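You operate a simulated robot arm through the tools that you are given. There is no shell and no other tool. Be economical: measure what you need, move in short steps, check, and stop when the job is done.

The job below is to be done with a simulated two-armed robot. You get a single attempt, and the scene is never put back.

Task
Move the ski named on the ticket to the cart, lock its bay again and mark it out.
Fine: bar down, bolt shot, its slider at OUT; the cart stays braked, its bar up; the other skis and sliders stay.

It is judged by the outcome, as a careful person would: the job done as asked, and still so three seconds after it is handed in. It fails if anything else is knocked over, pushed out of place, dropped, spilled or broken.

Robot
Two 7-joint arms with two-finger parallel grippers on one trunk, on a base that drives. Base frame: it is fixed to the floor where the robot stands at the start and does not move with it; the origin is under the middle of the robot, x ahead of it, y to its left, z up. Lengths are in m, angles in degrees, forces in N, time in s.
The left shoulder is at the start at [0.05, 0.168, 1.247], the right one opposite. Each reaches about 0.79 m from its shoulder. Places, roughly: brake lever [-0.5, -1.2, 0.8]; cart bar [0, -1.1, 1.2]; left bolt [0.6, 0, 0.8]; left locking bar [0.6, 0.4, 0.8]; right bolt [0.6, -0.2, 0.8]; right locking bar [0.6, -0.6, 0.8]; ski cart [-0.2, -1.2, 0.4]; slider fifty-nine [0.6, -0.2, 1.1]; slider fifty-seven [0.6, -0.2, 1.2]; slider fifty-six [0.6, 0, 1]; slider sixty-five [0.6, -0.2, 1]; slider sixty-two [0.6, -0.2, 1]; slider twenty-nine [0.6, 0, 1]; slider twenty-seven [0.6, 0, 1.1]; slider twenty-six [0.6, 0, 1.2]. Payload 1.57 kg a hand.
Tool frame (each hand has its own): the origin (TCP) lies between the finger pads and is the grasp point; the fingertips stand 0.03 m ahead of it; z points along the fingers, y is the line along which they close. Largest opening 0.08 m; finger width 0.017, thickness 0.012; the body of the gripper, 0.04 by 0.082 m, starts 0.08 m behind the TCP.
Orientation is told as [roll, pitch, yaw] about the base's x, y, z axes, in that order, counted from this pose: with the fingers straight down and closing along the base's y, the tool's x points along the base's -x, its y along +y and its z along -z.

Tools
- The arms move only by the tool play_rows. It takes "left_steps", "right_steps" or both (then of equal length, played together; a hand with none holds still); each is a list of rows, each an object (a shift or turn left out is 0, a gripper value left out holds the last) with "angular": the turn, a rotation vector about the tool's x, y, z in degrees, a list of three; "xyz": the shift along the tool's x, y, z in m, a list of three; "claw": the closure in counts, from 0 (fully open) to 255 (shut). In form: [{"angular": [rx, ry, rz], "xyz": [tx, ty, tz], "claw": claw}, ...]. A call has 1 to 10 rows; each row shifts and turns the commanded pose from where the row before left it, along the tool's axes as they then stand. Rows are played at 5 a second. More than 0.05 m and 8.6 degrees between two rows, or a gripper value outside its range, and nothing of the call is played. Where a pose cannot be reached the arm comes as near as it can. A force on the tool above 50 N (or 10 N above the force at the start of the call, whichever is more), or a blocked arm, ends the call early, and 0.2 s more pass. Each finger travels about 0.045 m/s and halts on what it meets, pressing with about 35 N; the grip force reading is that of the motor and also rises with nothing between the fingers. The clock runs only during rows and for 0.2 s after the last one: add rows that do not move to give the fingers time. The reply holds the time, the measured pose of the TCP, the force on the tool along the base axes, the opening and the grip force, in the units named above and with some noise, with the torque about the TCP (base axes, N m) and any sound that the robot's microphone picked up.
- Cameras (640 x 400 px; columns grow to the right, rows downward): "scene" is now at [0.1341, 0.0076, 1.4743]; the picture's right is [0.07, -1.00, 0.00], its down [-0.40, -0.03, -0.91] and it looks along [0.91, 0.07, -0.41] (base axes); focal length 214 px, centre (320, 200). "left" rides on the left gripper at [0.072, 0.007, -0.122] in its tool frame; the picture's right is [-0.09, 1.00, 0.00], its down [-0.84, -0.08, -0.54] and it looks along [-0.54, -0.05, 0.84] (tool axes); focal length 238 px, centre (320, 200). "right" rides on the right gripper at [0.072, -0.007, -0.122] in its tool frame; the picture's right is [0.09, 1.00, 0.00], its down [-0.84, 0.08, -0.54] and it looks along [-0.54, 0.05, 0.84] (tool axes); focal length 238 px, centre (320, 200). There is no depth. A picture from a camera that has moved, and an enlarged one, comes with that camera's place and axes in the base frame and with its lens.
- grab_frame(camera): a new picture of that camera. No time passes.
- move_column(by): slides the trunk up (or, below 0, down) by that many m; the arms and the scene camera ride with it, the base frame stays. It gives what a move gives, with no picture.
- base_move(legs): drives the robot by 1 to 6 legs, each [ahead, left, turn to the left] in m, m and degrees, along the robot's own axes; the way and the turn of a leg run together, so that a leg with both is an arc; at most 1.5 m and 180 degrees a leg. The arms and the cameras ride along, it lands a little off, and it stops where it bumps. It gives what a move gives.
- aim_head(pan, tilt): turns the head with the scene camera to pan (to the left, within 80 degrees either way) and tilt (down, from -29 to 69), counted from straight ahead of the robot. It gives what a move gives.
- close_up(camera, box): a new picture of the part [left, top, right, bottom] of that camera's present view, enlarged. No time passes.
- close_job(): hands the job in; it is judged then, once.

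Go step by step. Nothing tells you exact positions but the pictures and the camera data: compare them with the known pose of the tool, close in by small moves and look again before you grip or let go. The budget is 120 turns and 100 pictures, counting those below and the enlarged ones. Unless the task says otherwise, let go and move clear before handing in, and close with one line.

The tools are called as a command line: name --argument value ..., lists and objects as JSON in quotes. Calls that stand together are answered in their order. play_rows: Moves the arms, as the interface text tells. Its arguments: {"type":"object","properties":{"left_steps":{"type":"array"},"right_steps":{"type":"array"}},"required":[]} The other tools are called the same way: move_column (by) slides the trunk up or down; base_move (legs) drives the base; aim_head (pan, tilt) turns the head that bears the scene camera; grab_frame (camera) takes a picture; close_up (camera, box) takes an enlarged picture of a part of a camera's view; close_job () hands the job in.

At the start:

```text
t: 0.0
left_ee_pos: [0.2878, 0.1954, 1.4243]
left_tool_rot: [-0.1, 0.1, 0.1]
left_wrist_force: [0.2, -0.5, 0.6]
left_torque: [0.02, -0.01, 0.01]
left_opening: 0.0798
left_finger_force: 0.0
right_ee_pos: [0.3436, -0.058, 1.3675]
right_tool_rot: [0.0, 0.0, 0.0]
right_wrist_force: [0.1, 0.1, 0.3]
right_torque: [-0.01, 0.02, -0.04]
right_opening: 0.08
right_finger_force: 0.1
trunk travel left (down, up): [-0.416, 0.027]
robot x, y, heading: [-0.0004, 0.003, 0.1]
head pan, tilt: [4.2, 23.9]
```

scene: 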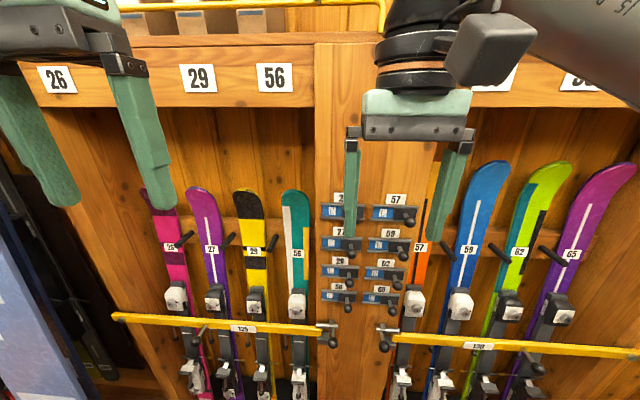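
right: 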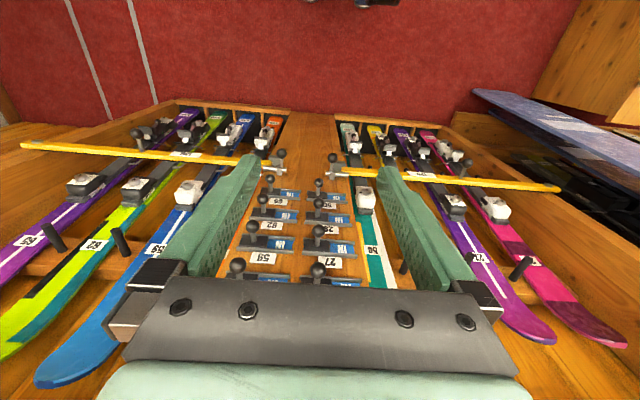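
left: 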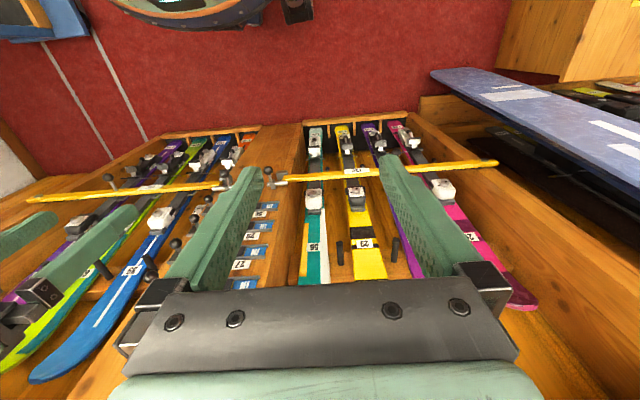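

I see the ski rack with two bays, each with a yellow bar and a column of sliders between them. Next I look for the ticket and at the cart on the right.

close_up --camera "scene" --box '[300, 170, 440, 360]'

aim_head --pan -75 --tilt 30

grab_frame --camera "scene"

```text
2.11 times, centred on (370, 265) of scene
camera zoom: at [0.1341, 0.0076, 1.4743], right [0.07, -1.0, 0.0], down [-0.4, -0.03, -0.91], along [0.91, 0.07, -0.41], focal length 452 px, centre (215, 63)
```

zoom: 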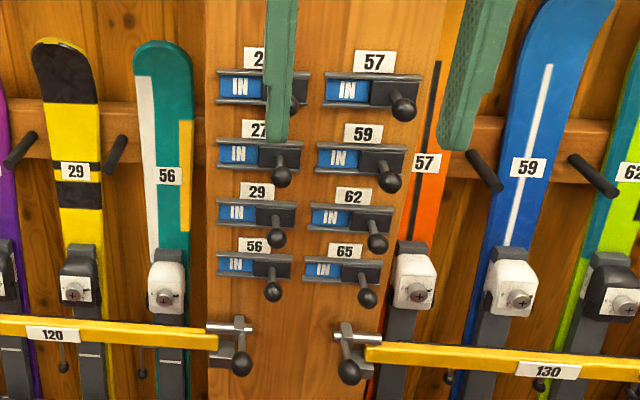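

```text
t: 1.5
left_ee_pos: [0.2884, 0.1951, 1.425]
left_tool_rot: [-0.1, 0.0, 0.0]
left_wrist_force: [0.2, 0.0, -0.4]
left_torque: [0.01, 0.01, -0.01]
left_opening: 0.0801
left_finger_force: 0.0
right_ee_pos: [0.3434, -0.0572, 1.3668]
right_tool_rot: [0.1, -0.1, 0.0]
right_wrist_force: [-0.7, -0.2, 0.3]
right_torque: [0.03, -0.01, -0.03]
right_opening: 0.0799
right_finger_force: 0.0
trunk travel left (down, up): [-0.416, 0.027]
robot x, y, heading: [-0.0002, 0.0008, 0.1]
head pan, tilt: [-75.0, 30.0]
```

```text
95 pictures are left
camera scene: at [0.0653, -0.0865, 1.4647], right [-0.97, -0.26, 0.0], down [-0.13, 0.48, -0.87], along [0.22, -0.84, -0.5], focal length 214 px, centre (320, 200)
```

scene: 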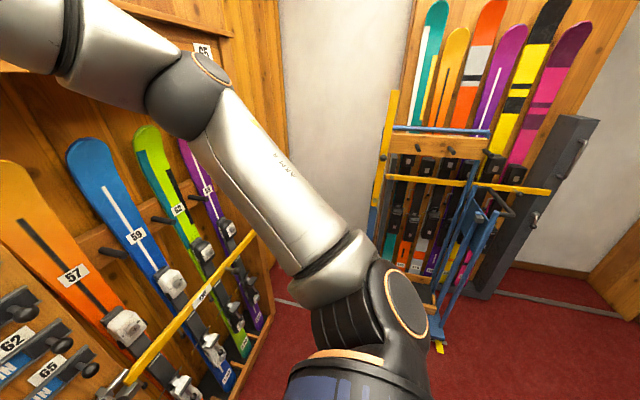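

The cart stands to the right, partly in front of another rack. I enlarge it and look elsewhere for the ticket.

close_up --camera "scene" --box '[350, 60, 610, 360]'

aim_head --pan 75 --tilt 30

grab_frame --camera "scene"

aim_head --pan 0 --tilt 0

grab_frame --camera "scene"

```text
1.33 times, centred on (480, 210) of scene
camera zoom: at [0.0653, -0.0865, 1.4647], right [-0.97, -0.26, 0.0], down [-0.13, 0.48, -0.87], along [0.22, -0.84, -0.5], focal length 286 px, centre (107, 187)
```

zoom: 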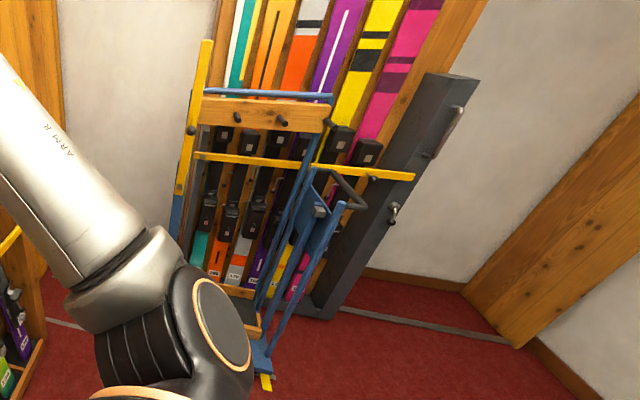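

```text
t: 3.9
left_ee_pos: [0.2873, 0.195, 1.4256]
left_tool_rot: [-0.1, 0.0, 0.0]
left_wrist_force: [-0.1, -0.1, -0.1]
left_torque: [0.0, -0.01, 0.01]
left_opening: 0.0796
left_finger_force: 0.1
right_ee_pos: [0.3431, -0.0577, 1.3674]
right_tool_rot: [-0.1, 0.0, 0.0]
right_wrist_force: [0.4, -0.1, 0.2]
right_torque: [0.0, 0.02, -0.02]
right_opening: 0.08
right_finger_force: 0.0
trunk travel left (down, up): [-0.416, 0.027]
robot x, y, heading: [-0.0005, 0.0001, -0.0]
head pan, tilt: [75.0, 30.0]
```

```text
93 pictures are left
camera scene: at [0.0653, 0.0882, 1.4647], right [0.97, -0.26, 0.0], down [-0.13, -0.48, -0.87], along [0.22, 0.84, -0.5], focal length 214 px, centre (320, 200)
```

scene: 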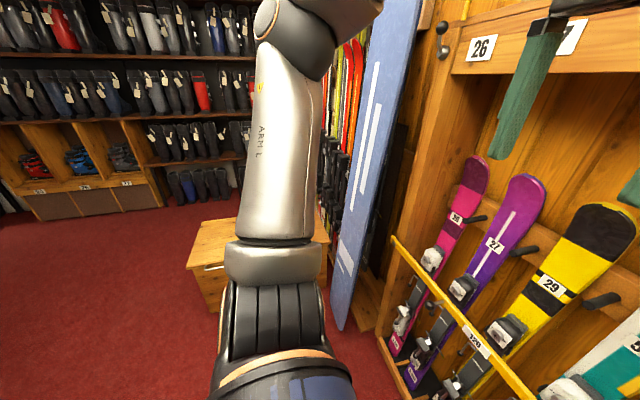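

```text
t: 5.3
left_ee_pos: [0.288, 0.196, 1.424]
left_tool_rot: [-0.1, -0.1, -0.1]
left_wrist_force: [0.5, 0.3, 0.6]
left_torque: [0.0, 0.04, 0.0]
left_opening: 0.0799
left_finger_force: 0.0
right_ee_pos: [0.343, -0.0575, 1.3673]
right_tool_rot: [0.0, 0.0, -0.1]
right_wrist_force: [0.6, -0.5, -0.6]
right_torque: [-0.01, 0.04, 0.04]
right_opening: 0.0799
right_finger_force: 0.0
trunk travel left (down, up): [-0.416, 0.027]
robot x, y, heading: [0.0004, -0.0024, -0.1]
head pan, tilt: [0.0, 0.0]
```

```text
92 pictures are left
camera scene: at [0.1319, 0.0008, 1.513], right [0.0, -1.0, 0.0], down [0.0, 0.0, -1.0], along [1.0, 0.0, 0.0], focal length 214 px, centre (320, 200)
```

scene: 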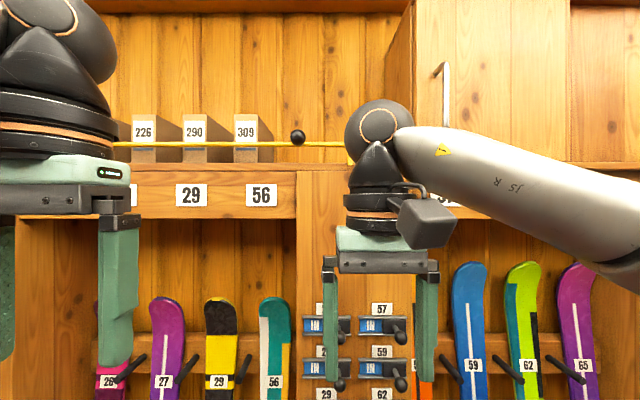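

No ticket in view so far. I'll back off from the rack and turn towards the cart to search there.

base_move --legs '[[-0.3, 0, 0], [0, 0, -80]]'

aim_head --pan 0 --tilt 25

grab_frame --camera "scene"

aim_head --pan -70 --tilt 25

grab_frame --camera "scene"

```text
t: 10.8
left_ee_pos: [-0.0572, -0.2495, 1.4235]
left_tool_rot: [-0.1, -0.1, -80.2]
left_wrist_force: [0.3, 0.1, 0.5]
left_torque: [-0.01, 0.02, -0.02]
left_opening: 0.0799
left_finger_force: 0.1
right_ee_pos: [-0.2971, -0.3487, 1.368]
right_tool_rot: [0.1, 0.0, -80.3]
right_wrist_force: [0.6, -0.3, -1.0]
right_torque: [0.0, 0.0, -0.02]
right_opening: 0.08
right_finger_force: 0.1
trunk travel left (down, up): [-0.416, 0.027]
robot x, y, heading: [-0.2978, 0.0007, -80.3]
head pan, tilt: [0.0, 0.0]
```

```text
t: 11.7
left_ee_pos: [-0.0567, -0.2505, 1.4242]
left_tool_rot: [-0.2, 0.0, -80.2]
left_wrist_force: [-0.5, -0.9, -0.3]
left_torque: [-0.03, -0.01, 0.02]
left_opening: 0.0803
left_finger_force: 0.1
right_ee_pos: [-0.2977, -0.3481, 1.3681]
right_tool_rot: [0.1, 0.1, -80.3]
right_wrist_force: [0.5, -0.3, -0.2]
right_torque: [-0.05, 0.01, -0.04]
right_opening: 0.0799
right_finger_force: 0.0
trunk travel left (down, up): [-0.416, 0.027]
robot x, y, heading: [-0.2972, -0.0006, -80.2]
head pan, tilt: [0.0, 25.0]
```

```text
91 pictures are left
camera scene: at [-0.2746, -0.1291, 1.4727], right [-0.99, -0.17, 0.0], down [-0.07, 0.42, -0.91], along [0.15, -0.89, -0.42], focal length 214 px, centre (320, 200)
```

scene: 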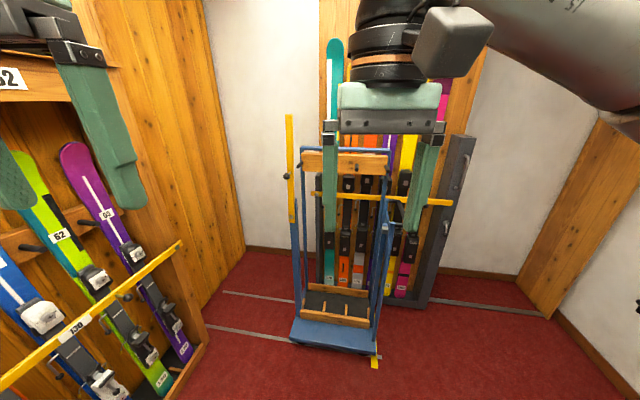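

```text
t: 13.1
left_ee_pos: [-0.0573, -0.2506, 1.4259]
left_tool_rot: [-0.1, 0.0, -80.1]
left_wrist_force: [0.4, 0.0, -0.6]
left_torque: [0.0, -0.01, 0.01]
left_opening: 0.0798
left_finger_force: 0.1
right_ee_pos: [-0.2971, -0.3478, 1.3674]
right_tool_rot: [0.0, 0.0, -80.3]
right_wrist_force: [0.1, 0.2, -0.6]
right_torque: [-0.01, -0.01, 0.01]
right_opening: 0.0799
right_finger_force: 0.1
trunk travel left (down, up): [-0.416, 0.027]
robot x, y, heading: [-0.3006, 0.0016, -80.1]
head pan, tilt: [-70.0, 25.0]
```

```text
90 pictures are left
camera scene: at [-0.3702, -0.0841, 1.4726], right [-0.5, 0.87, 0.0], down [0.37, 0.21, -0.91], along [-0.79, -0.45, -0.42], focal length 214 px, centre (320, 200)
```

scene: 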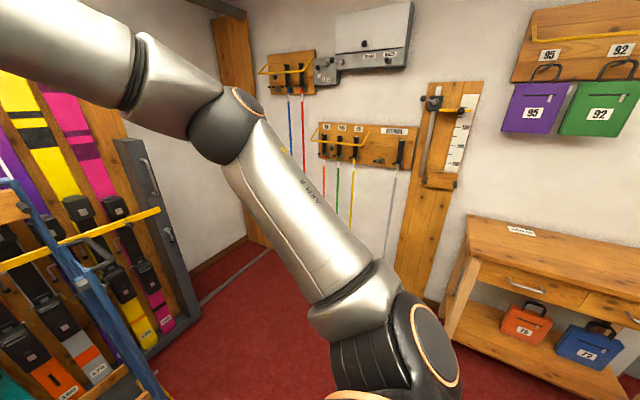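

The cart has a base tray with divider pegs, a header with pegs and a raised yellow bar at its left. The ticket isn't found yet; I look further round.

base_move --legs '[[0, 0, -100]]'

grab_frame --camera "scene"

aim_head --pan 0 --tilt 30

grab_frame --camera "scene"

```text
t: 17.8
left_ee_pos: [-0.589, -0.1918, 1.4247]
left_tool_rot: [-0.1, 0.0, 179.3]
left_wrist_force: [0.2, -0.4, -0.1]
left_torque: [0.02, 0.0, 0.02]
left_opening: 0.0797
left_finger_force: 0.1
right_ee_pos: [-0.6407, 0.0629, 1.3666]
right_tool_rot: [0.1, 0.0, 179.2]
right_wrist_force: [-0.6, -0.6, 1.0]
right_torque: [-0.02, -0.02, 0.02]
right_opening: 0.08
right_finger_force: 0.1
trunk travel left (down, up): [-0.416, 0.027]
robot x, y, heading: [-0.301, -0.0, 179.2]
head pan, tilt: [-70.0, 25.0]
```

```text
89 pictures are left
camera scene: at [-0.3675, 0.0886, 1.4726], right [0.94, 0.33, 0.0], down [0.14, -0.4, -0.91], along [-0.3, 0.86, -0.42], focal length 214 px, centre (320, 200)
```

scene: 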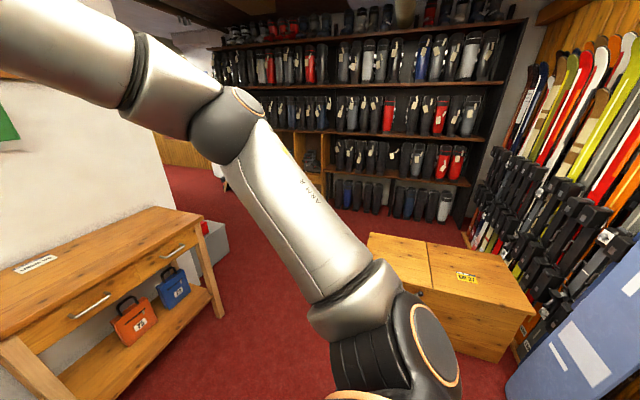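

```text
t: 19.2
left_ee_pos: [-0.5895, -0.1917, 1.4244]
left_tool_rot: [-0.1, 0.0, 179.3]
left_wrist_force: [-0.3, 0.5, 0.7]
left_torque: [0.02, -0.02, -0.01]
left_opening: 0.08
left_finger_force: 0.1
right_ee_pos: [-0.6414, 0.0621, 1.3673]
right_tool_rot: [0.0, 0.0, 179.2]
right_wrist_force: [-0.4, 0.5, -0.5]
right_torque: [0.03, -0.01, 0.02]
right_opening: 0.0801
right_finger_force: 0.1
trunk travel left (down, up): [-0.416, 0.027]
robot x, y, heading: [-0.2981, 0.0021, 179.6]
head pan, tilt: [0.0, 30.0]
```

```text
88 pictures are left
camera scene: at [-0.4275, 0.0028, 1.4647], right [0.01, 1.0, 0.0], down [0.5, -0.01, -0.87], along [-0.87, 0.01, -0.5], focal length 214 px, centre (320, 200)
```

scene: 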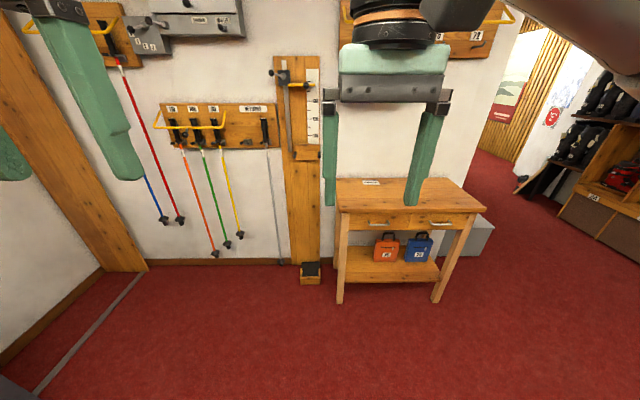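

There is a white slip on the workbench and a yellow one on the wooden chest; I enlarge both.

close_up --camera "scene" --box '[350, 170, 400, 200]'

aim_head --pan -80 --tilt 30

close_up --camera "scene" --box '[320, 200, 540, 340]'

```text
12.80 times, centred on (375, 185) of scene
camera zoom: at [-0.4275, 0.0028, 1.4647], right [0.01, 1.0, 0.0], down [0.5, -0.01, -0.87], along [-0.87, 0.01, -0.5], focal length 2745 px, centre (-384, 392)
```

zoom: 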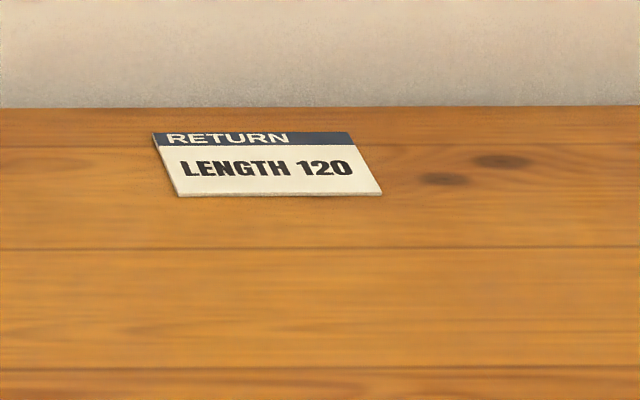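

```text
t: 20.7
left_ee_pos: [-0.5886, -0.1919, 1.4244]
left_tool_rot: [-0.1, 0.0, 179.2]
left_wrist_force: [-0.7, 0.0, 0.0]
left_torque: [0.0, 0.01, -0.01]
left_opening: 0.0798
left_finger_force: 0.1
right_ee_pos: [-0.6409, 0.0623, 1.367]
right_tool_rot: [-0.1, 0.0, 179.1]
right_wrist_force: [0.2, 0.2, 0.6]
right_torque: [-0.01, 0.01, 0.0]
right_opening: 0.08
right_finger_force: 0.0
trunk travel left (down, up): [-0.416, 0.027]
robot x, y, heading: [-0.3001, -0.0013, 179.4]
head pan, tilt: [-80.0, 30.0]
```

```text
2.86 times, centred on (430, 270) of scene
camera zoom: at [-0.3517, 0.0908, 1.4647], right [0.99, 0.16, 0.0], down [0.08, -0.49, -0.87], along [-0.14, 0.85, -0.5], focal length 613 px, centre (6, 0)
```

zoom: 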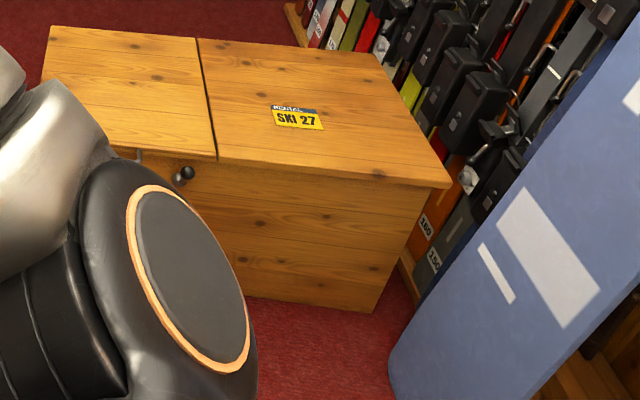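

The yellow slip says "RENTAL SKI 27", so the target is the purple ski 27 in the left bay (120). I return to face the rack and study the left bay.

base_move --legs '[[0, 0, -179.4], [0, 0.25, 0]]'

aim_head --pan 0 --tilt 30

grab_frame --camera "scene"

close_up --camera "scene" --box '[220, 180, 420, 305]'

```text
t: 29.8
left_ee_pos: [-0.0169, 0.4489, 1.4247]
left_tool_rot: [-0.1, 0.0, 0.5]
left_wrist_force: [-0.4, 0.2, 0.3]
left_torque: [-0.01, 0.01, -0.02]
left_opening: 0.08
left_finger_force: 0.0
right_ee_pos: [0.0411, 0.1968, 1.3669]
right_tool_rot: [0.0, 0.0, 0.5]
right_wrist_force: [-0.2, 0.1, 0.0]
right_torque: [-0.03, 0.03, 0.0]
right_opening: 0.0802
right_finger_force: 0.2
trunk travel left (down, up): [-0.416, 0.027]
robot x, y, heading: [-0.3039, 0.2489, 0.7]
head pan, tilt: [-80.0, 30.0]
```

```text
t: 31.3
left_ee_pos: [-0.0154, 0.4479, 1.4242]
left_tool_rot: [-0.2, 0.1, 0.5]
left_wrist_force: [0.2, 0.4, -0.2]
left_torque: [0.0, 0.0, -0.01]
left_opening: 0.0798
left_finger_force: 0.2
right_ee_pos: [0.0419, 0.1961, 1.3672]
right_tool_rot: [0.2, 0.0, 0.5]
right_wrist_force: [0.7, -0.1, -0.4]
right_torque: [0.04, 0.0, 0.0]
right_opening: 0.0799
right_finger_force: 0.0
trunk travel left (down, up): [-0.416, 0.027]
robot x, y, heading: [-0.301, 0.2512, 0.8]
head pan, tilt: [0.0, 30.0]
```

```text
85 pictures are left
camera scene: at [-0.1691, 0.2525, 1.4647], right [0.01, -1.0, 0.0], down [-0.5, 0.0, -0.87], along [0.87, 0.01, -0.5], focal length 214 px, centre (320, 200)
```

scene: 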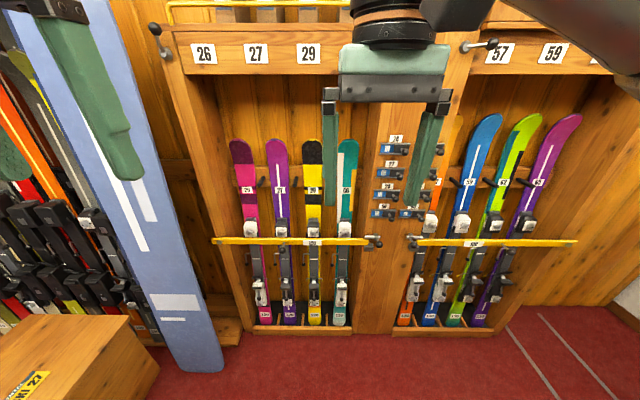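

```text
3.20 times, centred on (320, 242) of scene
camera zoom: at [-0.1691, 0.2525, 1.4647], right [0.01, -1.0, 0.0], down [-0.5, 0.0, -0.87], along [0.87, 0.01, -0.5], focal length 686 px, centre (320, 64)
```

zoom: 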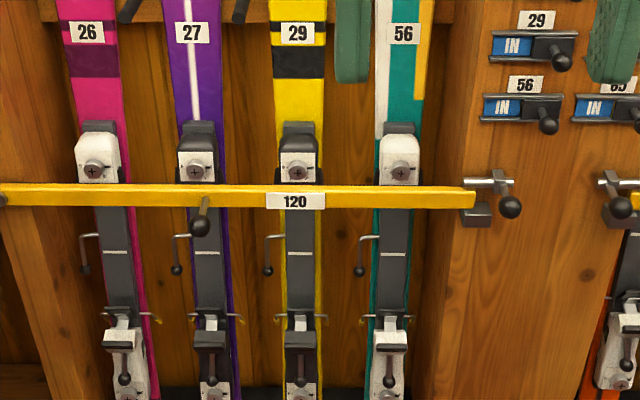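

I can make out the bar (z≈0.8) with its knob near ski 27, hinged at the left, and the bolt on the column at y≈0.02. I turn both hands to point forward, and lower the trunk.

play_rows --left_steps '[{"angular": [0, -8.5, 0]}, {"angular": [0, -8.5, 0]}, {"angular": [0, -8.5, 0]}, {"angular": [0, -8.5, 0]}, {"angular": [0, -8.5, 0]}, {"angular": [0, -8.5, 0]}, {"angular": [0, -8.5, 0]}, {"angular": [0, -8.5, 0]}, {"angular": [0, -8.5, 0]}, {"angular": [0, -8.5, 0]}]' --right_steps '[{"angular": [0, -8.5, 0]}, {"angular": [0, -8.5, 0]}, {"angular": [0, -8.5, 0]}, {"angular": [0, -8.5, 0]}, {"angular": [0, -8.5, 0]}, {"angular": [0, -8.5, 0]}, {"angular": [0, -8.5, 0]}, {"angular": [0, -8.5, 0]}, {"angular": [0, -8.5, 0]}, {"angular": [0, -8.5, 0]}]'

move_column --by -0.2

grab_frame --camera "scene"

```text
t: 33.5
left_ee_pos: [-0.0133, 0.4451, 1.4418]
left_tool_rot: [-1.1, -85.0, 1.5]
left_wrist_force: [0.1, -0.1, 0.2]
left_torque: [-0.02, 0.03, 0.02]
left_opening: 0.0801
left_finger_force: 0.1
left hand out of reach, approached as far as the arm can: row 10
right_ee_pos: [0.041, 0.1959, 1.3665]
right_tool_rot: [1.4, -85.3, -0.7]
right_wrist_force: [0.5, -0.3, -0.2]
right_torque: [0.02, -0.01, 0.0]
right_opening: 0.0797
right_finger_force: 0.1
trunk travel left (down, up): [-0.416, 0.027]
robot x, y, heading: [-0.301, 0.2531, 0.6]
head pan, tilt: [0.0, 30.0]
```

```text
t: 35.7
left_ee_pos: [-0.0128, 0.445, 1.2403]
left_tool_rot: [-0.6, -84.8, 1.1]
left_wrist_force: [0.2, 0.6, 0.1]
left_torque: [0.02, -0.01, -0.01]
left_opening: 0.0801
left_finger_force: 0.0
right_ee_pos: [0.0413, 0.1967, 1.1672]
right_tool_rot: [0.8, -85.0, -0.3]
right_wrist_force: [0.6, -0.5, 0.1]
right_torque: [-0.02, -0.01, -0.01]
right_opening: 0.0802
right_finger_force: 0.0
trunk travel left (down, up): [-0.216, 0.227]
robot x, y, heading: [-0.3045, 0.2475, 0.4]
head pan, tilt: [0.0, 30.0]
```

```text
83 pictures are left
camera scene: at [-0.1692, 0.2525, 1.2647], right [0.01, -1.0, 0.0], down [-0.5, 0.0, -0.87], along [0.87, 0.01, -0.5], focal length 214 px, centre (320, 200)
```

scene: 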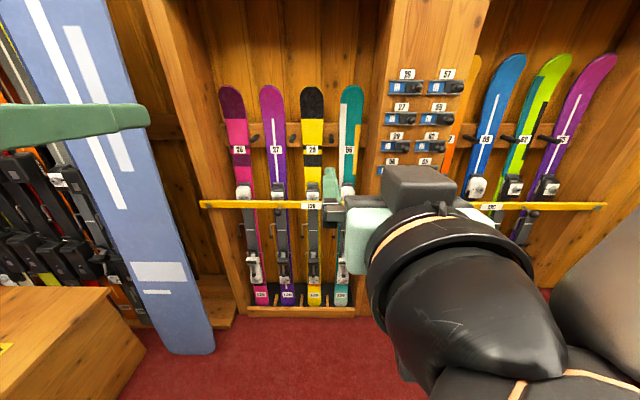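

Bar front is at about x=0.585, z=0.81. I drive forward and lower both hands to bar height, staying clear of it.

base_move --legs '[[0.3, 0, -0.4]]'

play_rows --left_steps '[{"xyz": [0.05, 0, 0]}, {"xyz": [0.05, 0, 0]}, {"xyz": [0.05, 0, 0]}, {"xyz": [0.05, 0, 0]}, {"xyz": [0.05, 0, 0]}, {"xyz": [0.05, 0, 0]}, {"xyz": [0.05, 0, 0], "angular": [0, -5, 0]}, {"xyz": [0.05, 0, 0]}, {"xyz": [0.03, 0, 0]}]' --right_steps '[{"xyz": [0.05, -0.03, 0]}, {"xyz": [0.05, -0.03, 0]}, {"xyz": [0.05, -0.03, 0]}, {"xyz": [0.05, -0.03, 0]}, {"xyz": [0.05, -0.03, 0]}, {"xyz": [0.05, -0.03, 0]}, {"xyz": [0.04, 0, 0], "angular": [0, -5, 0]}, {}, {}]'

grab_frame --camera "scene"

grab_frame --camera "right"

grab_frame --camera "left"

```text
t: 37.8
left_ee_pos: [0.2864, 0.4449, 1.241]
left_tool_rot: [-0.6, -84.8, 0.6]
left_wrist_force: [0.2, -0.3, -0.6]
left_torque: [0.0, 0.01, 0.03]
left_opening: 0.0801
left_finger_force: 0.0
right_ee_pos: [0.3389, 0.1947, 1.1666]
right_tool_rot: [0.7, -85.1, -0.7]
right_wrist_force: [-0.2, 0.8, -0.1]
right_torque: [0.0, 0.0, 0.0]
right_opening: 0.08
right_finger_force: 0.0
trunk travel left (down, up): [-0.216, 0.227]
robot x, y, heading: [-0.003, 0.2555, 0.0]
head pan, tilt: [0.0, 30.0]
```

```text
refused: row 1 steps farther than a row can; nothing moved
```

```text
82 pictures are left
camera scene: at [0.1294, 0.2528, 1.2646], right [0.0, -1.0, 0.0], down [-0.5, 0.0, -0.87], along [0.87, 0.0, -0.5], focal length 214 px, centre (320, 200)
```

scene: 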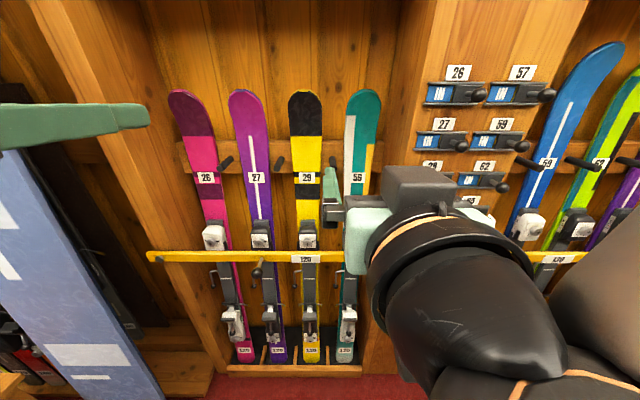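

```text
81 pictures are left
camera right: at [0.2126, 0.1878, 1.1058], right [-0.01, 1.0, -0.09], down [-0.47, 0.08, 0.88], along [0.88, 0.05, 0.46], focal length 238 px, centre (320, 200)
```

right: 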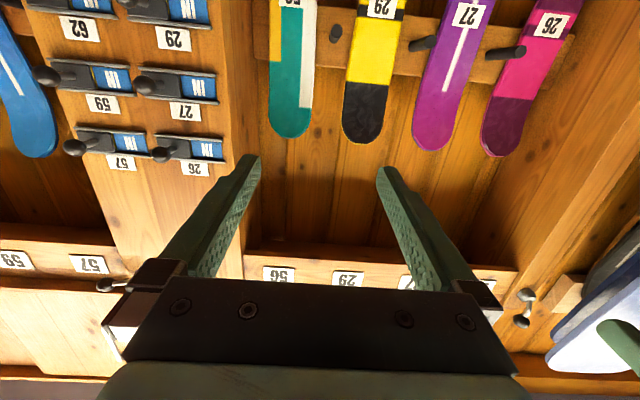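

```text
80 pictures are left
camera left: at [0.1588, 0.4516, 1.1803], right [0.01, 1.0, 0.09], down [-0.46, -0.08, 0.88], along [0.89, -0.05, 0.46], focal length 238 px, centre (320, 200)
```

left: 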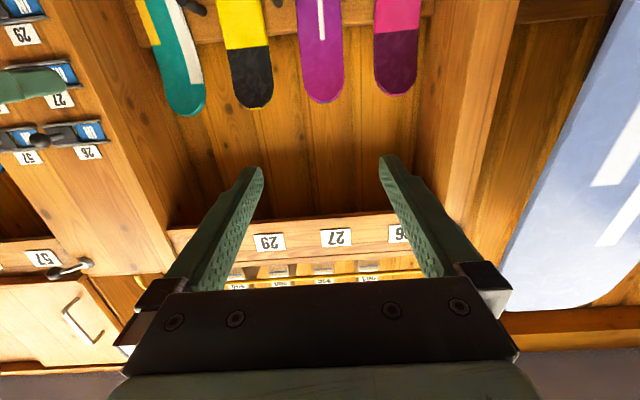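

Steps are limited to 0.05 m in total. I repeat the lowering with smaller rows.

play_rows --left_steps '[{"xyz": [0.049, 0, 0]}, {"xyz": [0.049, 0, 0]}, {"xyz": [0.049, 0, 0]}, {"xyz": [0.049, 0, 0]}, {"xyz": [0.049, 0, 0]}, {"xyz": [0.049, 0, 0]}, {"xyz": [0.049, 0, 0], "angular": [0, -5, 0]}, {"xyz": [0.049, 0, 0]}, {"xyz": [0.04, 0, 0]}]' --right_steps '[{"xyz": [0.042, -0.024, 0]}, {"xyz": [0.042, -0.024, 0]}, {"xyz": [0.042, -0.024, 0]}, {"xyz": [0.042, -0.024, 0]}, {"xyz": [0.042, -0.024, 0]}, {"xyz": [0.042, -0.024, 0]}, {"xyz": [0.042, -0.024, 0], "angular": [0, -5, 0]}, {"xyz": [0.042, -0.024, 0]}, {}]'

grab_frame --camera "scene"

grab_frame --camera "right"

grab_frame --camera "left"

```text
t: 39.1
left_ee_pos: [0.3084, 0.4443, 1.236]
left_tool_rot: [-60.8, -78.5, 67.7]
left_wrist_force: [0.1, -0.3, 0.4]
left_torque: [-0.01, -0.01, -0.01]
left_opening: 0.08
left_finger_force: 0.0
left hand out of reach, approached as far as the arm can: row 1, 2, 3, 4, 5, 6
right_ee_pos: [0.3922, 0.1739, 0.9581]
right_tool_rot: [0.4, -85.1, -0.4]
right_wrist_force: [0.5, -0.1, -0.1]
right_torque: [0.02, 0.03, -0.03]
right_opening: 0.0797
right_finger_force: 0.0
right hand out of reach, approached as far as the arm can: row 1, 2, 3, 4, 5, 6
trunk travel left (down, up): [-0.216, 0.227]
robot x, y, heading: [0.0003, 0.2508, 0.1]
head pan, tilt: [0.0, 30.0]
stopped in row 6 (left hand): the arm was blocked; the commanded pose is now the measured one
```

```text
79 pictures are left
camera scene: at [0.1276, 0.2382, 1.2659], right [-0.16, -0.99, 0.0], down [-0.48, 0.08, -0.87], along [0.86, -0.14, -0.49], focal length 214 px, centre (320, 200)
```

scene: 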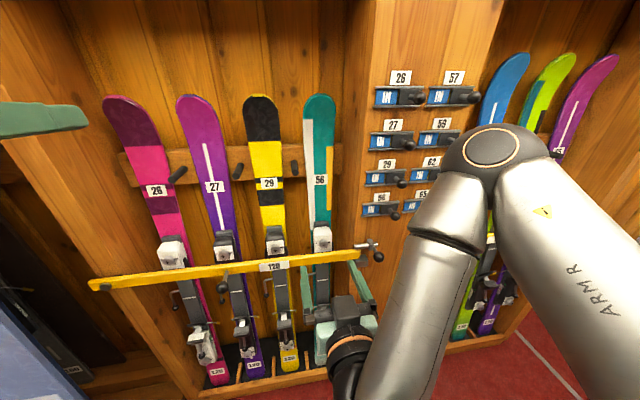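

```text
78 pictures are left
camera right: at [0.2644, 0.1679, 0.896], right [-0.01, 1.0, -0.09], down [-0.47, 0.08, 0.88], along [0.88, 0.05, 0.47], focal length 238 px, centre (320, 200)
```

right: 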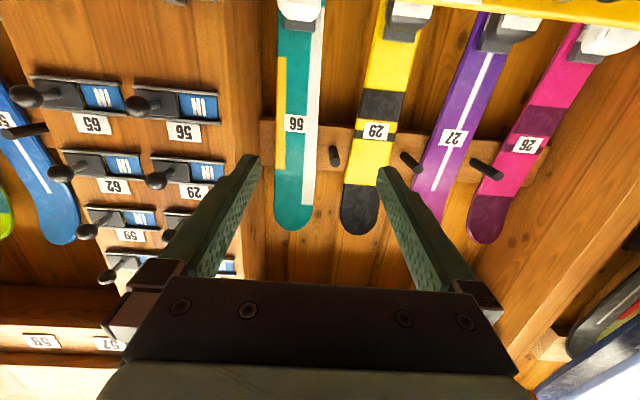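

```text
77 pictures are left
camera left: at [0.181, 0.4247, 1.1763], right [-0.12, 0.99, -0.08], down [-0.46, 0.02, 0.89], along [0.88, 0.14, 0.46], focal length 238 px, centre (320, 200)
```

left: 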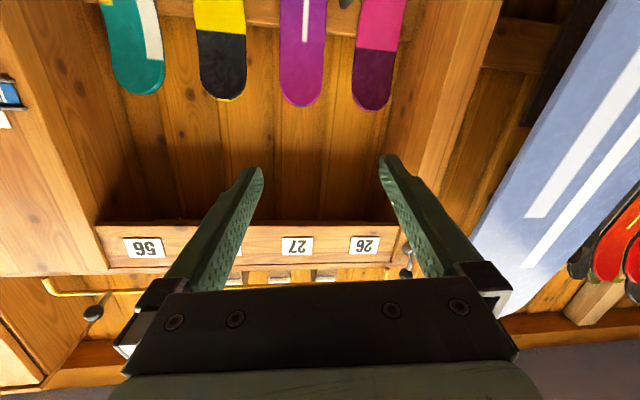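

The left arm folded too tightly and nudged the head. I stretch the left hand forward and left, away from the head, before lowering.

play_rows --left_steps '[{"xyz": [0, 0.02, 0.04]}, {"xyz": [0, 0.01, 0.045]}, {"xyz": [0, 0, 0.048]}, {}]' --right_steps '[{"xyz": [0, -0.045, 0.0]}, {"xyz": [0, -0.045, 0.0]}, {"xyz": [0, -0.045, 0.0]}, {}]'

grab_frame --camera "scene"

```text
t: 40.1
left_ee_pos: [0.4365, 0.486, 1.2141]
left_tool_rot: [-57.1, -79.1, 64.0]
left_wrist_force: [0.3, -0.1, -0.3]
left_torque: [0.03, -0.05, -0.03]
left_opening: 0.0798
left_finger_force: 0.0
right_ee_pos: [0.4254, 0.1221, 0.9378]
right_tool_rot: [0.1, -85.0, -0.3]
right_wrist_force: [0.0, 0.2, 0.4]
right_torque: [-0.01, -0.04, -0.02]
right_opening: 0.0799
right_finger_force: 0.0
right hand out of reach, approached as far as the arm can: row 1, 2, 3
trunk travel left (down, up): [-0.216, 0.227]
robot x, y, heading: [-0.003, 0.2533, 0.1]
head pan, tilt: [0.0, 30.0]
```

```text
76 pictures are left
camera scene: at [0.129, 0.2529, 1.2647], right [0.0, -1.0, 0.0], down [-0.5, 0.0, -0.87], along [0.87, 0.0, -0.5], focal length 214 px, centre (320, 200)
```

scene: 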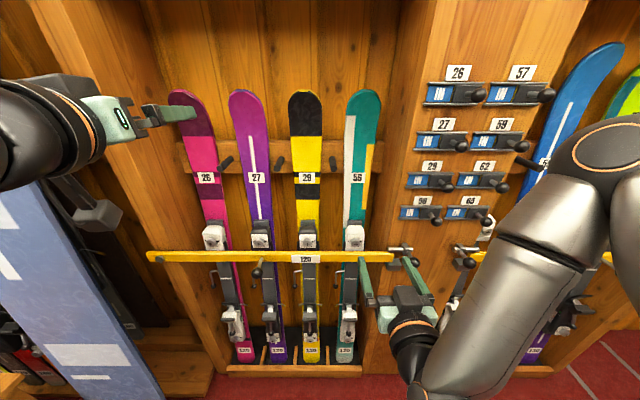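

The head is straight again. I back off 0.1 m so the arms are less folded, and enlarge the bolt.

close_up --camera "scene" --box '[350, 160, 500, 290]'

base_move --legs '[[-0.1, 0, 0]]'

play_rows --left_steps '[{"xyz": [0, 0, 0.03], "angular": [0, 0, 2]}, {"xyz": [0.045, 0, 0]}, {"xyz": [0.048, 0, 0]}, {"xyz": [0.048, 0, 0]}, {"xyz": [0.048, 0, 0]}, {"xyz": [0.048, 0, 0]}, {"xyz": [0.048, 0, 0]}, {"xyz": [0.048, 0, 0]}]' --right_steps '[{"xyz": [0, -0.03, 0.035]}, {"xyz": [0, -0.03, 0.035]}, {"xyz": [0.02, -0.03, 0.03]}, {"xyz": [0.04, -0.02, 0.0]}, {"xyz": [0.03, 0, 0.0], "angular": [0, -4, 0]}, {}, {}, {}]'

grab_frame --camera "scene"

```text
3.08 times, centred on (425, 225) of scene
camera zoom: at [0.129, 0.2529, 1.2647], right [0.0, -1.0, 0.0], down [-0.5, 0.0, -0.87], along [0.87, 0.0, -0.5], focal length 660 px, centre (-3, 123)
```

zoom: 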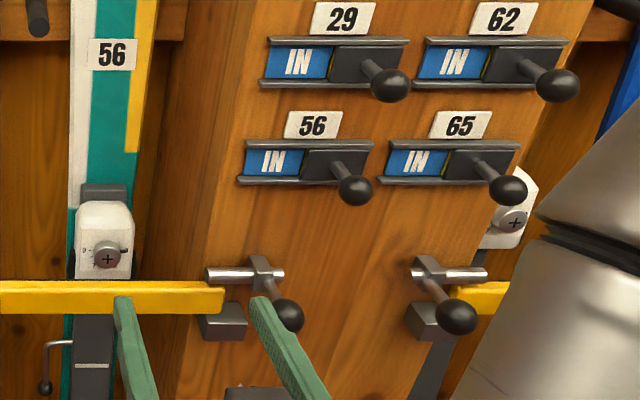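

```text
t: 41.3
left_ee_pos: [0.3363, 0.4864, 1.214]
left_tool_rot: [-57.4, -78.8, 64.2]
left_wrist_force: [-0.3, 0.3, -0.2]
left_torque: [-0.02, 0.0, 0.0]
left_opening: 0.0798
left_finger_force: 0.0
right_ee_pos: [0.3268, 0.1204, 0.9377]
right_tool_rot: [0.2, -85.1, -0.3]
right_wrist_force: [0.6, 0.4, -0.5]
right_torque: [-0.03, 0.01, 0.02]
right_opening: 0.0799
right_finger_force: 0.1
trunk travel left (down, up): [-0.216, 0.227]
robot x, y, heading: [-0.101, 0.2506, 0.1]
head pan, tilt: [0.0, 30.0]
```

```text
t: 43.1
left_ee_pos: [0.3489, 0.4005, 0.9029]
left_tool_rot: [-50.4, -80.5, 57.6]
left_wrist_force: [0.2, -0.1, -0.2]
left_torque: [-0.02, 0.01, -0.02]
left_opening: 0.0799
left_finger_force: 0.1
left hand out of reach, approached as far as the arm can: row 4, 5, 6, 7, 8
right_ee_pos: [0.3828, 0.1594, 0.9201]
right_tool_rot: [-0.5, -88.9, 0.2]
right_wrist_force: [-0.1, 0.6, -0.5]
right_torque: [0.02, 0.0, -0.02]
right_opening: 0.0798
right_finger_force: 0.0
right hand out of reach, approached as far as the arm can: row 1, 2, 3, 4, 5
trunk travel left (down, up): [-0.216, 0.227]
robot x, y, heading: [-0.1024, 0.2541, -0.0]
head pan, tilt: [0.0, 30.0]
```

```text
74 pictures are left
camera scene: at [0.0303, 0.2531, 1.2647], right [0.0, -1.0, 0.0], down [-0.5, 0.0, -0.87], along [0.87, 0.0, -0.5], focal length 214 px, centre (320, 200)
```

scene: 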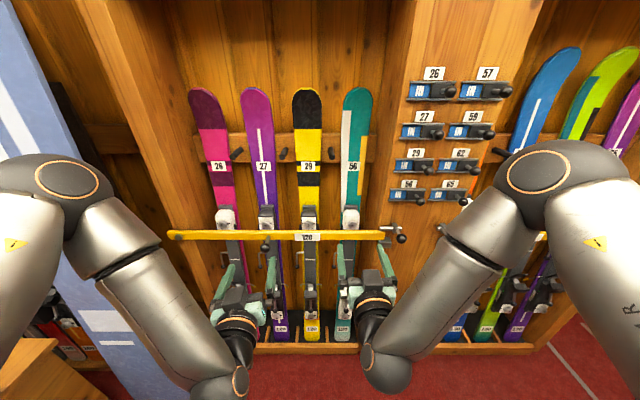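

The arms dislike level fingers here; tilting them about 45° down suits them better and still grips knobs. I pitch both hands accordingly.

play_rows --left_steps '[{"angular": [0, 8, 0]}, {"angular": [0, 8, 0]}, {"angular": [0, 8, 0]}, {"angular": [0, 8, 0]}, {"angular": [0, 3, 0]}, {}]' --right_steps '[{"angular": [0, 8, 0]}, {"angular": [0, 8, 0]}, {"angular": [0, 8, 0]}, {"angular": [0, 8, 0]}, {"angular": [0, 8, 0]}, {}]'

grab_frame --camera "scene"

grab_frame --camera "right"

```text
t: 44.5
left_ee_pos: [0.3494, 0.3991, 0.9051]
left_tool_rot: [-11.0, -48.4, 15.5]
left_wrist_force: [0.2, -0.9, 0.9]
left_torque: [0.01, -0.02, -0.04]
left_opening: 0.0799
left_finger_force: 0.1
right_ee_pos: [0.3839, 0.1585, 0.9182]
right_tool_rot: [0.1, -49.1, -0.2]
right_wrist_force: [0.4, 0.1, 0.2]
right_torque: [-0.02, 0.01, -0.01]
right_opening: 0.08
right_finger_force: 0.1
trunk travel left (down, up): [-0.216, 0.227]
robot x, y, heading: [-0.1009, 0.2495, -0.1]
head pan, tilt: [0.0, 30.0]
```

```text
73 pictures are left
camera scene: at [0.0299, 0.2527, 1.2647], right [0.0, -1.0, 0.0], down [-0.5, 0.0, -0.87], along [0.87, 0.0, -0.5], focal length 214 px, centre (320, 200)
```

scene: 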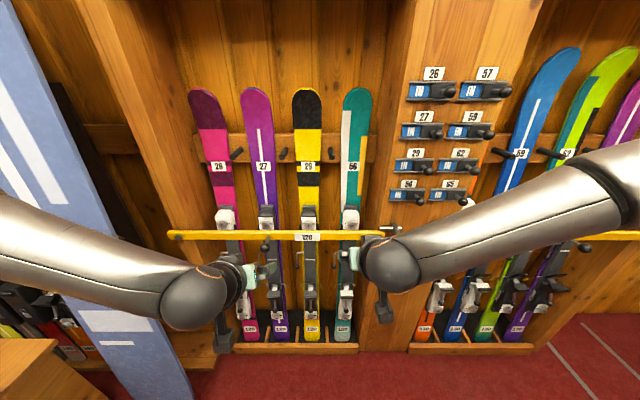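

```text
72 pictures are left
camera right: at [0.2442, 0.1521, 0.9446], right [-0.06, 1.0, -0.07], down [0.14, 0.08, 0.99], along [0.99, 0.05, -0.14], focal length 238 px, centre (320, 200)
```

right: 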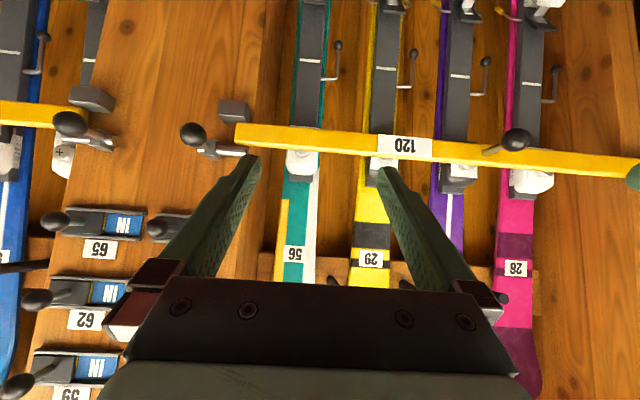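

With the hand tilted the wrist camera has a level view: bolt knob near (0.55, -0.005, 0.825), bar knob near (0.55, 0.44, 0.79). I take the right hand to a spot just short of the bolt knob.

play_rows --right_steps '[{"xyz": [-0.008, -0.0326, 0.025]}, {"xyz": [-0.008, -0.0326, 0.025]}, {"xyz": [-0.008, -0.0326, 0.025]}, {"xyz": [-0.008, -0.0326, 0.025]}, {"xyz": [-0.008, -0.0326, 0.025]}, {}]'

grab_frame --camera "right"

close_up --camera "scene" --box '[300, 180, 460, 300]'

```text
t: 45.9
left_ee_pos: [0.3481, 0.4001, 0.9043]
left_tool_rot: [-11.0, -48.5, 15.5]
left_wrist_force: [0.0, -0.4, -0.8]
left_torque: [0.0, -0.02, 0.0]
left_opening: 0.0799
left_finger_force: 0.1
right_ee_pos: [0.5035, -0.0063, 0.866]
right_tool_rot: [0.1, -49.0, -0.2]
right_wrist_force: [0.0, -0.3, -0.2]
right_torque: [-0.01, 0.01, 0.02]
right_opening: 0.08
right_finger_force: 0.0
trunk travel left (down, up): [-0.216, 0.227]
robot x, y, heading: [-0.1037, 0.2525, -0.1]
head pan, tilt: [0.0, 30.0]
```

```text
71 pictures are left
camera right: at [0.365, -0.0122, 0.8923], right [-0.06, 1.0, -0.07], down [0.14, 0.08, 0.99], along [0.99, 0.05, -0.14], focal length 238 px, centre (320, 200)
```

right: 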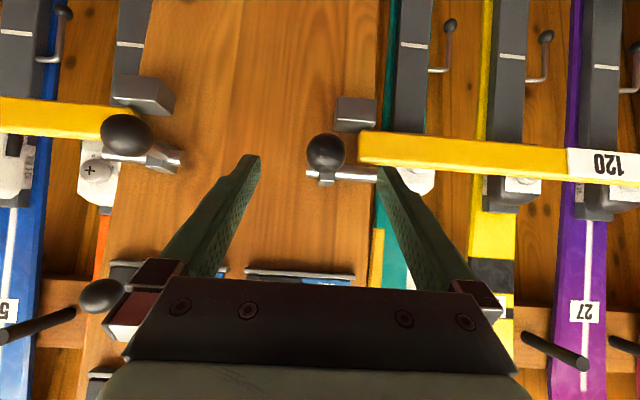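

```text
3.33 times, centred on (380, 240) of scene
camera zoom: at [0.0299, 0.2527, 1.2647], right [0.0, -1.0, 0.0], down [-0.5, 0.0, -0.87], along [0.87, 0.0, -0.5], focal length 715 px, centre (120, 67)
```

zoom: 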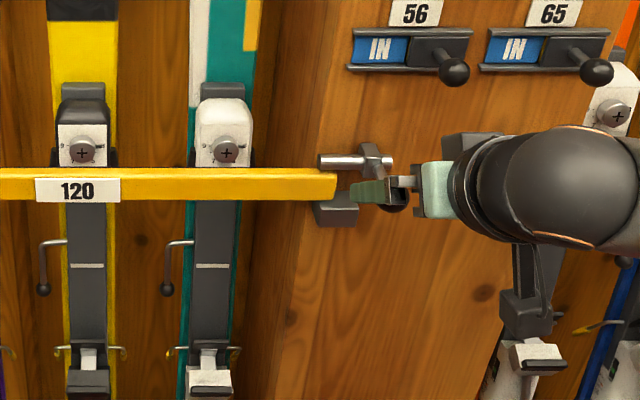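

Triangulated bolt knob: (0.539, 0.0, 0.831). I narrow the fingers, advance over the knob and close on it.

play_rows --right_steps '[{"claw": 100}, {"xyz": [0.001, 0.004, 0.0]}, {"xyz": [0.002, 0.001, 0.025]}, {"xyz": [0, 0, 0.021]}, {"claw": 255}, {}, {}, {}]'

grab_frame --camera "right"

```text
t: 47.7
left_ee_pos: [0.3495, 0.4, 0.9046]
left_tool_rot: [-11.1, -48.4, 15.6]
left_wrist_force: [0.4, 0.6, -1.7]
left_torque: [-0.05, -0.01, -0.02]
left_opening: 0.08
left_finger_force: 0.1
right_ee_pos: [0.5365, 0.0004, 0.8337]
right_tool_rot: [0.1, -49.0, -0.2]
right_wrist_force: [2.4, -4.3, -1.6]
right_torque: [-0.08, -0.43, -0.05]
right_opening: 0.0315
right_finger_force: 40.2
trunk travel left (down, up): [-0.216, 0.227]
robot x, y, heading: [-0.1057, 0.2509, -0.1]
head pan, tilt: [0.0, 30.0]
```

```text
69 pictures are left
camera right: at [0.3975, -0.0073, 0.8597], right [-0.06, 1.0, -0.07], down [0.14, 0.08, 0.99], along [0.99, 0.05, -0.14], focal length 238 px, centre (320, 200)
```

right: 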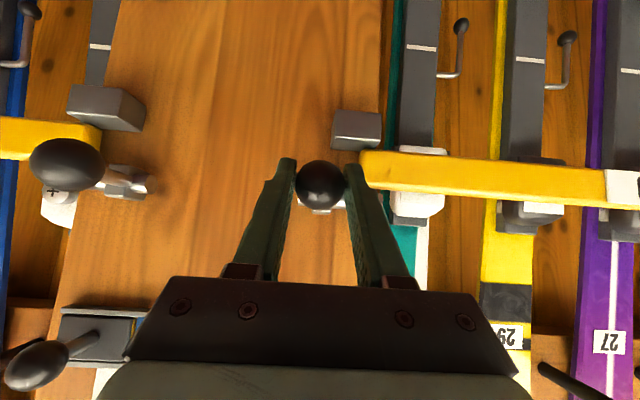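

The knob is gripped (opening 31 mm). I draw the bolt toward -y in small steps and watch the force.

play_rows --right_steps '[{"xyz": [0, -0.01, 0]}, {"xyz": [0, -0.01, 0]}, {"xyz": [0, -0.01, 0]}, {"xyz": [0, -0.008, 0]}, {}]'

grab_frame --camera "right"

close_up --camera "scene" --box '[300, 180, 460, 300]'

```text
t: 48.9
left_ee_pos: [0.349, 0.4003, 0.9035]
left_tool_rot: [-11.1, -48.4, 15.4]
left_wrist_force: [-0.8, -0.7, 0.3]
left_torque: [0.0, 0.01, 0.0]
left_opening: 0.0803
left_finger_force: 0.0
right_ee_pos: [0.5357, -0.0396, 0.8346]
right_tool_rot: [0.0, -49.1, -0.2]
right_wrist_force: [7.0, -1.1, -1.7]
right_torque: [-0.05, -0.09, 0.03]
right_opening: 0.0313
right_finger_force: 40.2
trunk travel left (down, up): [-0.216, 0.227]
robot x, y, heading: [-0.1029, 0.2524, 0.0]
head pan, tilt: [0.0, 30.0]
```

```text
68 pictures are left
camera right: at [0.3971, -0.0452, 0.8599], right [-0.06, 1.0, -0.07], down [0.14, 0.08, 0.99], along [0.99, 0.05, -0.14], focal length 238 px, centre (320, 200)
```

right: 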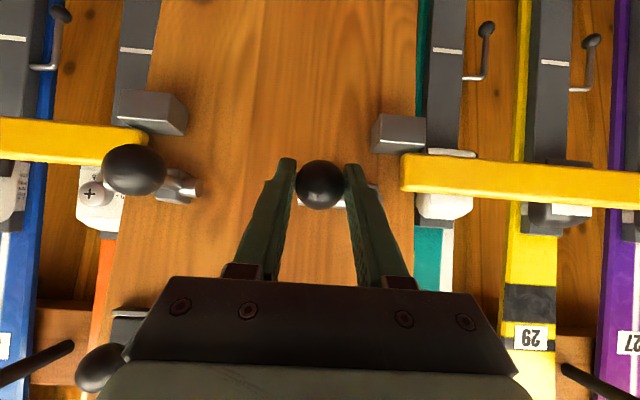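

```text
3.33 times, centred on (380, 240) of scene
camera zoom: at [0.0307, 0.2525, 1.2646], right [0.0, -1.0, 0.0], down [-0.5, 0.0, -0.87], along [0.87, 0.0, -0.5], focal length 715 px, centre (120, 67)
```

zoom: 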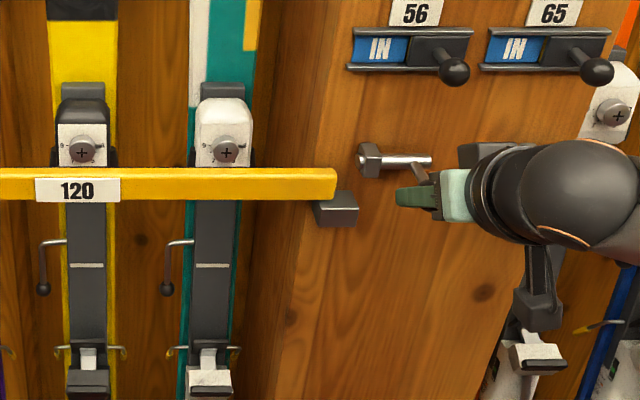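

The bolt is fully drawn clear of the bar. I release it, back the right hand off, and look through the left camera at the bar knob.

play_rows --right_steps '[{"claw": 100}, {}, {}, {"xyz": [0, 0, -0.04]}, {"xyz": [0, 0, -0.045]}, {"xyz": [0, -0.03, -0.03]}, {"xyz": [0, -0.045, 0]}]'

grab_frame --camera "left"

```text
t: 50.5
left_ee_pos: [0.3483, 0.4008, 0.906]
left_tool_rot: [-11.0, -48.5, 15.6]
left_wrist_force: [0.0, -1.3, -0.5]
left_torque: [-0.01, -0.02, 0.0]
left_opening: 0.0801
left_finger_force: 0.0
right_ee_pos: [0.4472, -0.1124, 0.9096]
right_tool_rot: [-0.1, -49.0, 0.0]
right_wrist_force: [0.4, -0.2, 0.4]
right_torque: [0.01, -0.03, 0.0]
right_opening: 0.0485
right_finger_force: 0.0
trunk travel left (down, up): [-0.216, 0.227]
robot x, y, heading: [-0.0996, 0.2515, -0.0]
head pan, tilt: [0.0, 30.0]
```

```text
66 pictures are left
camera left: at [0.2094, 0.3933, 0.9304], right [-0.06, 1.0, -0.06], down [0.13, 0.07, 0.99], along [0.99, 0.06, -0.14], focal length 238 px, centre (320, 200)
```

left: 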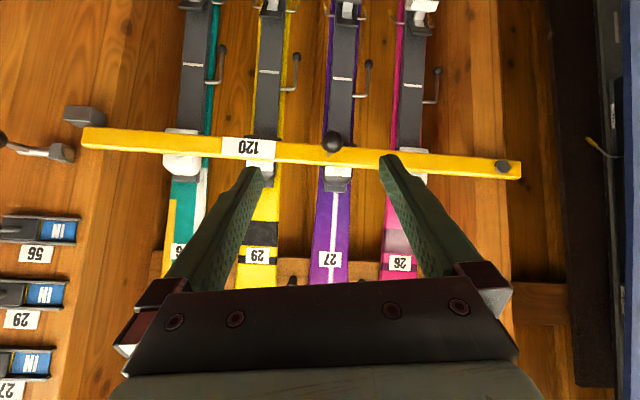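

The bar knob sits near (0.535, 0.425, 0.797), the hinge near (0.58, 0.724, 0.80). I bring the left hand to just before the knob.

play_rows --left_steps '[{"xyz": [-0.0105, 0.004, 0.038], "claw": 80}, {"xyz": [-0.0105, 0.004, 0.038]}, {"xyz": [-0.0105, 0.004, 0.038]}, {"xyz": [-0.0105, 0.004, 0.038]}, {}]'

grab_frame --camera "left"

```text
t: 51.7
left_ee_pos: [0.4881, 0.4263, 0.836]
left_tool_rot: [-11.0, -48.4, 15.4]
left_wrist_force: [-0.5, 1.0, -0.6]
left_torque: [-0.02, -0.01, 0.0]
left_opening: 0.0549
left_finger_force: 0.1
right_ee_pos: [0.4478, -0.1123, 0.9095]
right_tool_rot: [-0.1, -49.0, -0.1]
right_wrist_force: [0.7, -0.4, 0.4]
right_torque: [-0.04, 0.01, -0.03]
right_opening: 0.0487
right_finger_force: 0.1
trunk travel left (down, up): [-0.216, 0.227]
robot x, y, heading: [-0.1034, 0.2495, -0.2]
head pan, tilt: [0.0, 30.0]
```

```text
65 pictures are left
camera left: at [0.3494, 0.4187, 0.8607], right [-0.06, 1.0, -0.06], down [0.13, 0.07, 0.99], along [0.99, 0.06, -0.14], focal length 238 px, centre (320, 200)
```

left: 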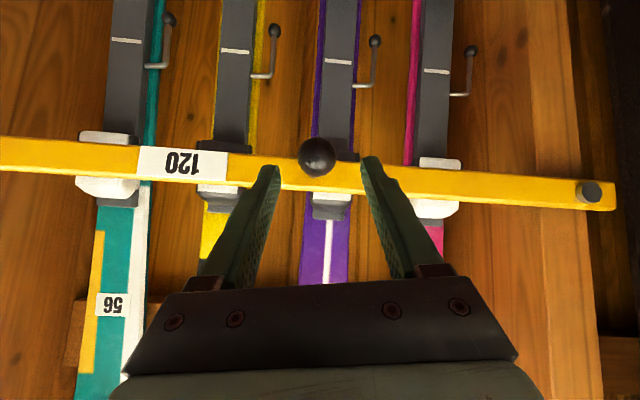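

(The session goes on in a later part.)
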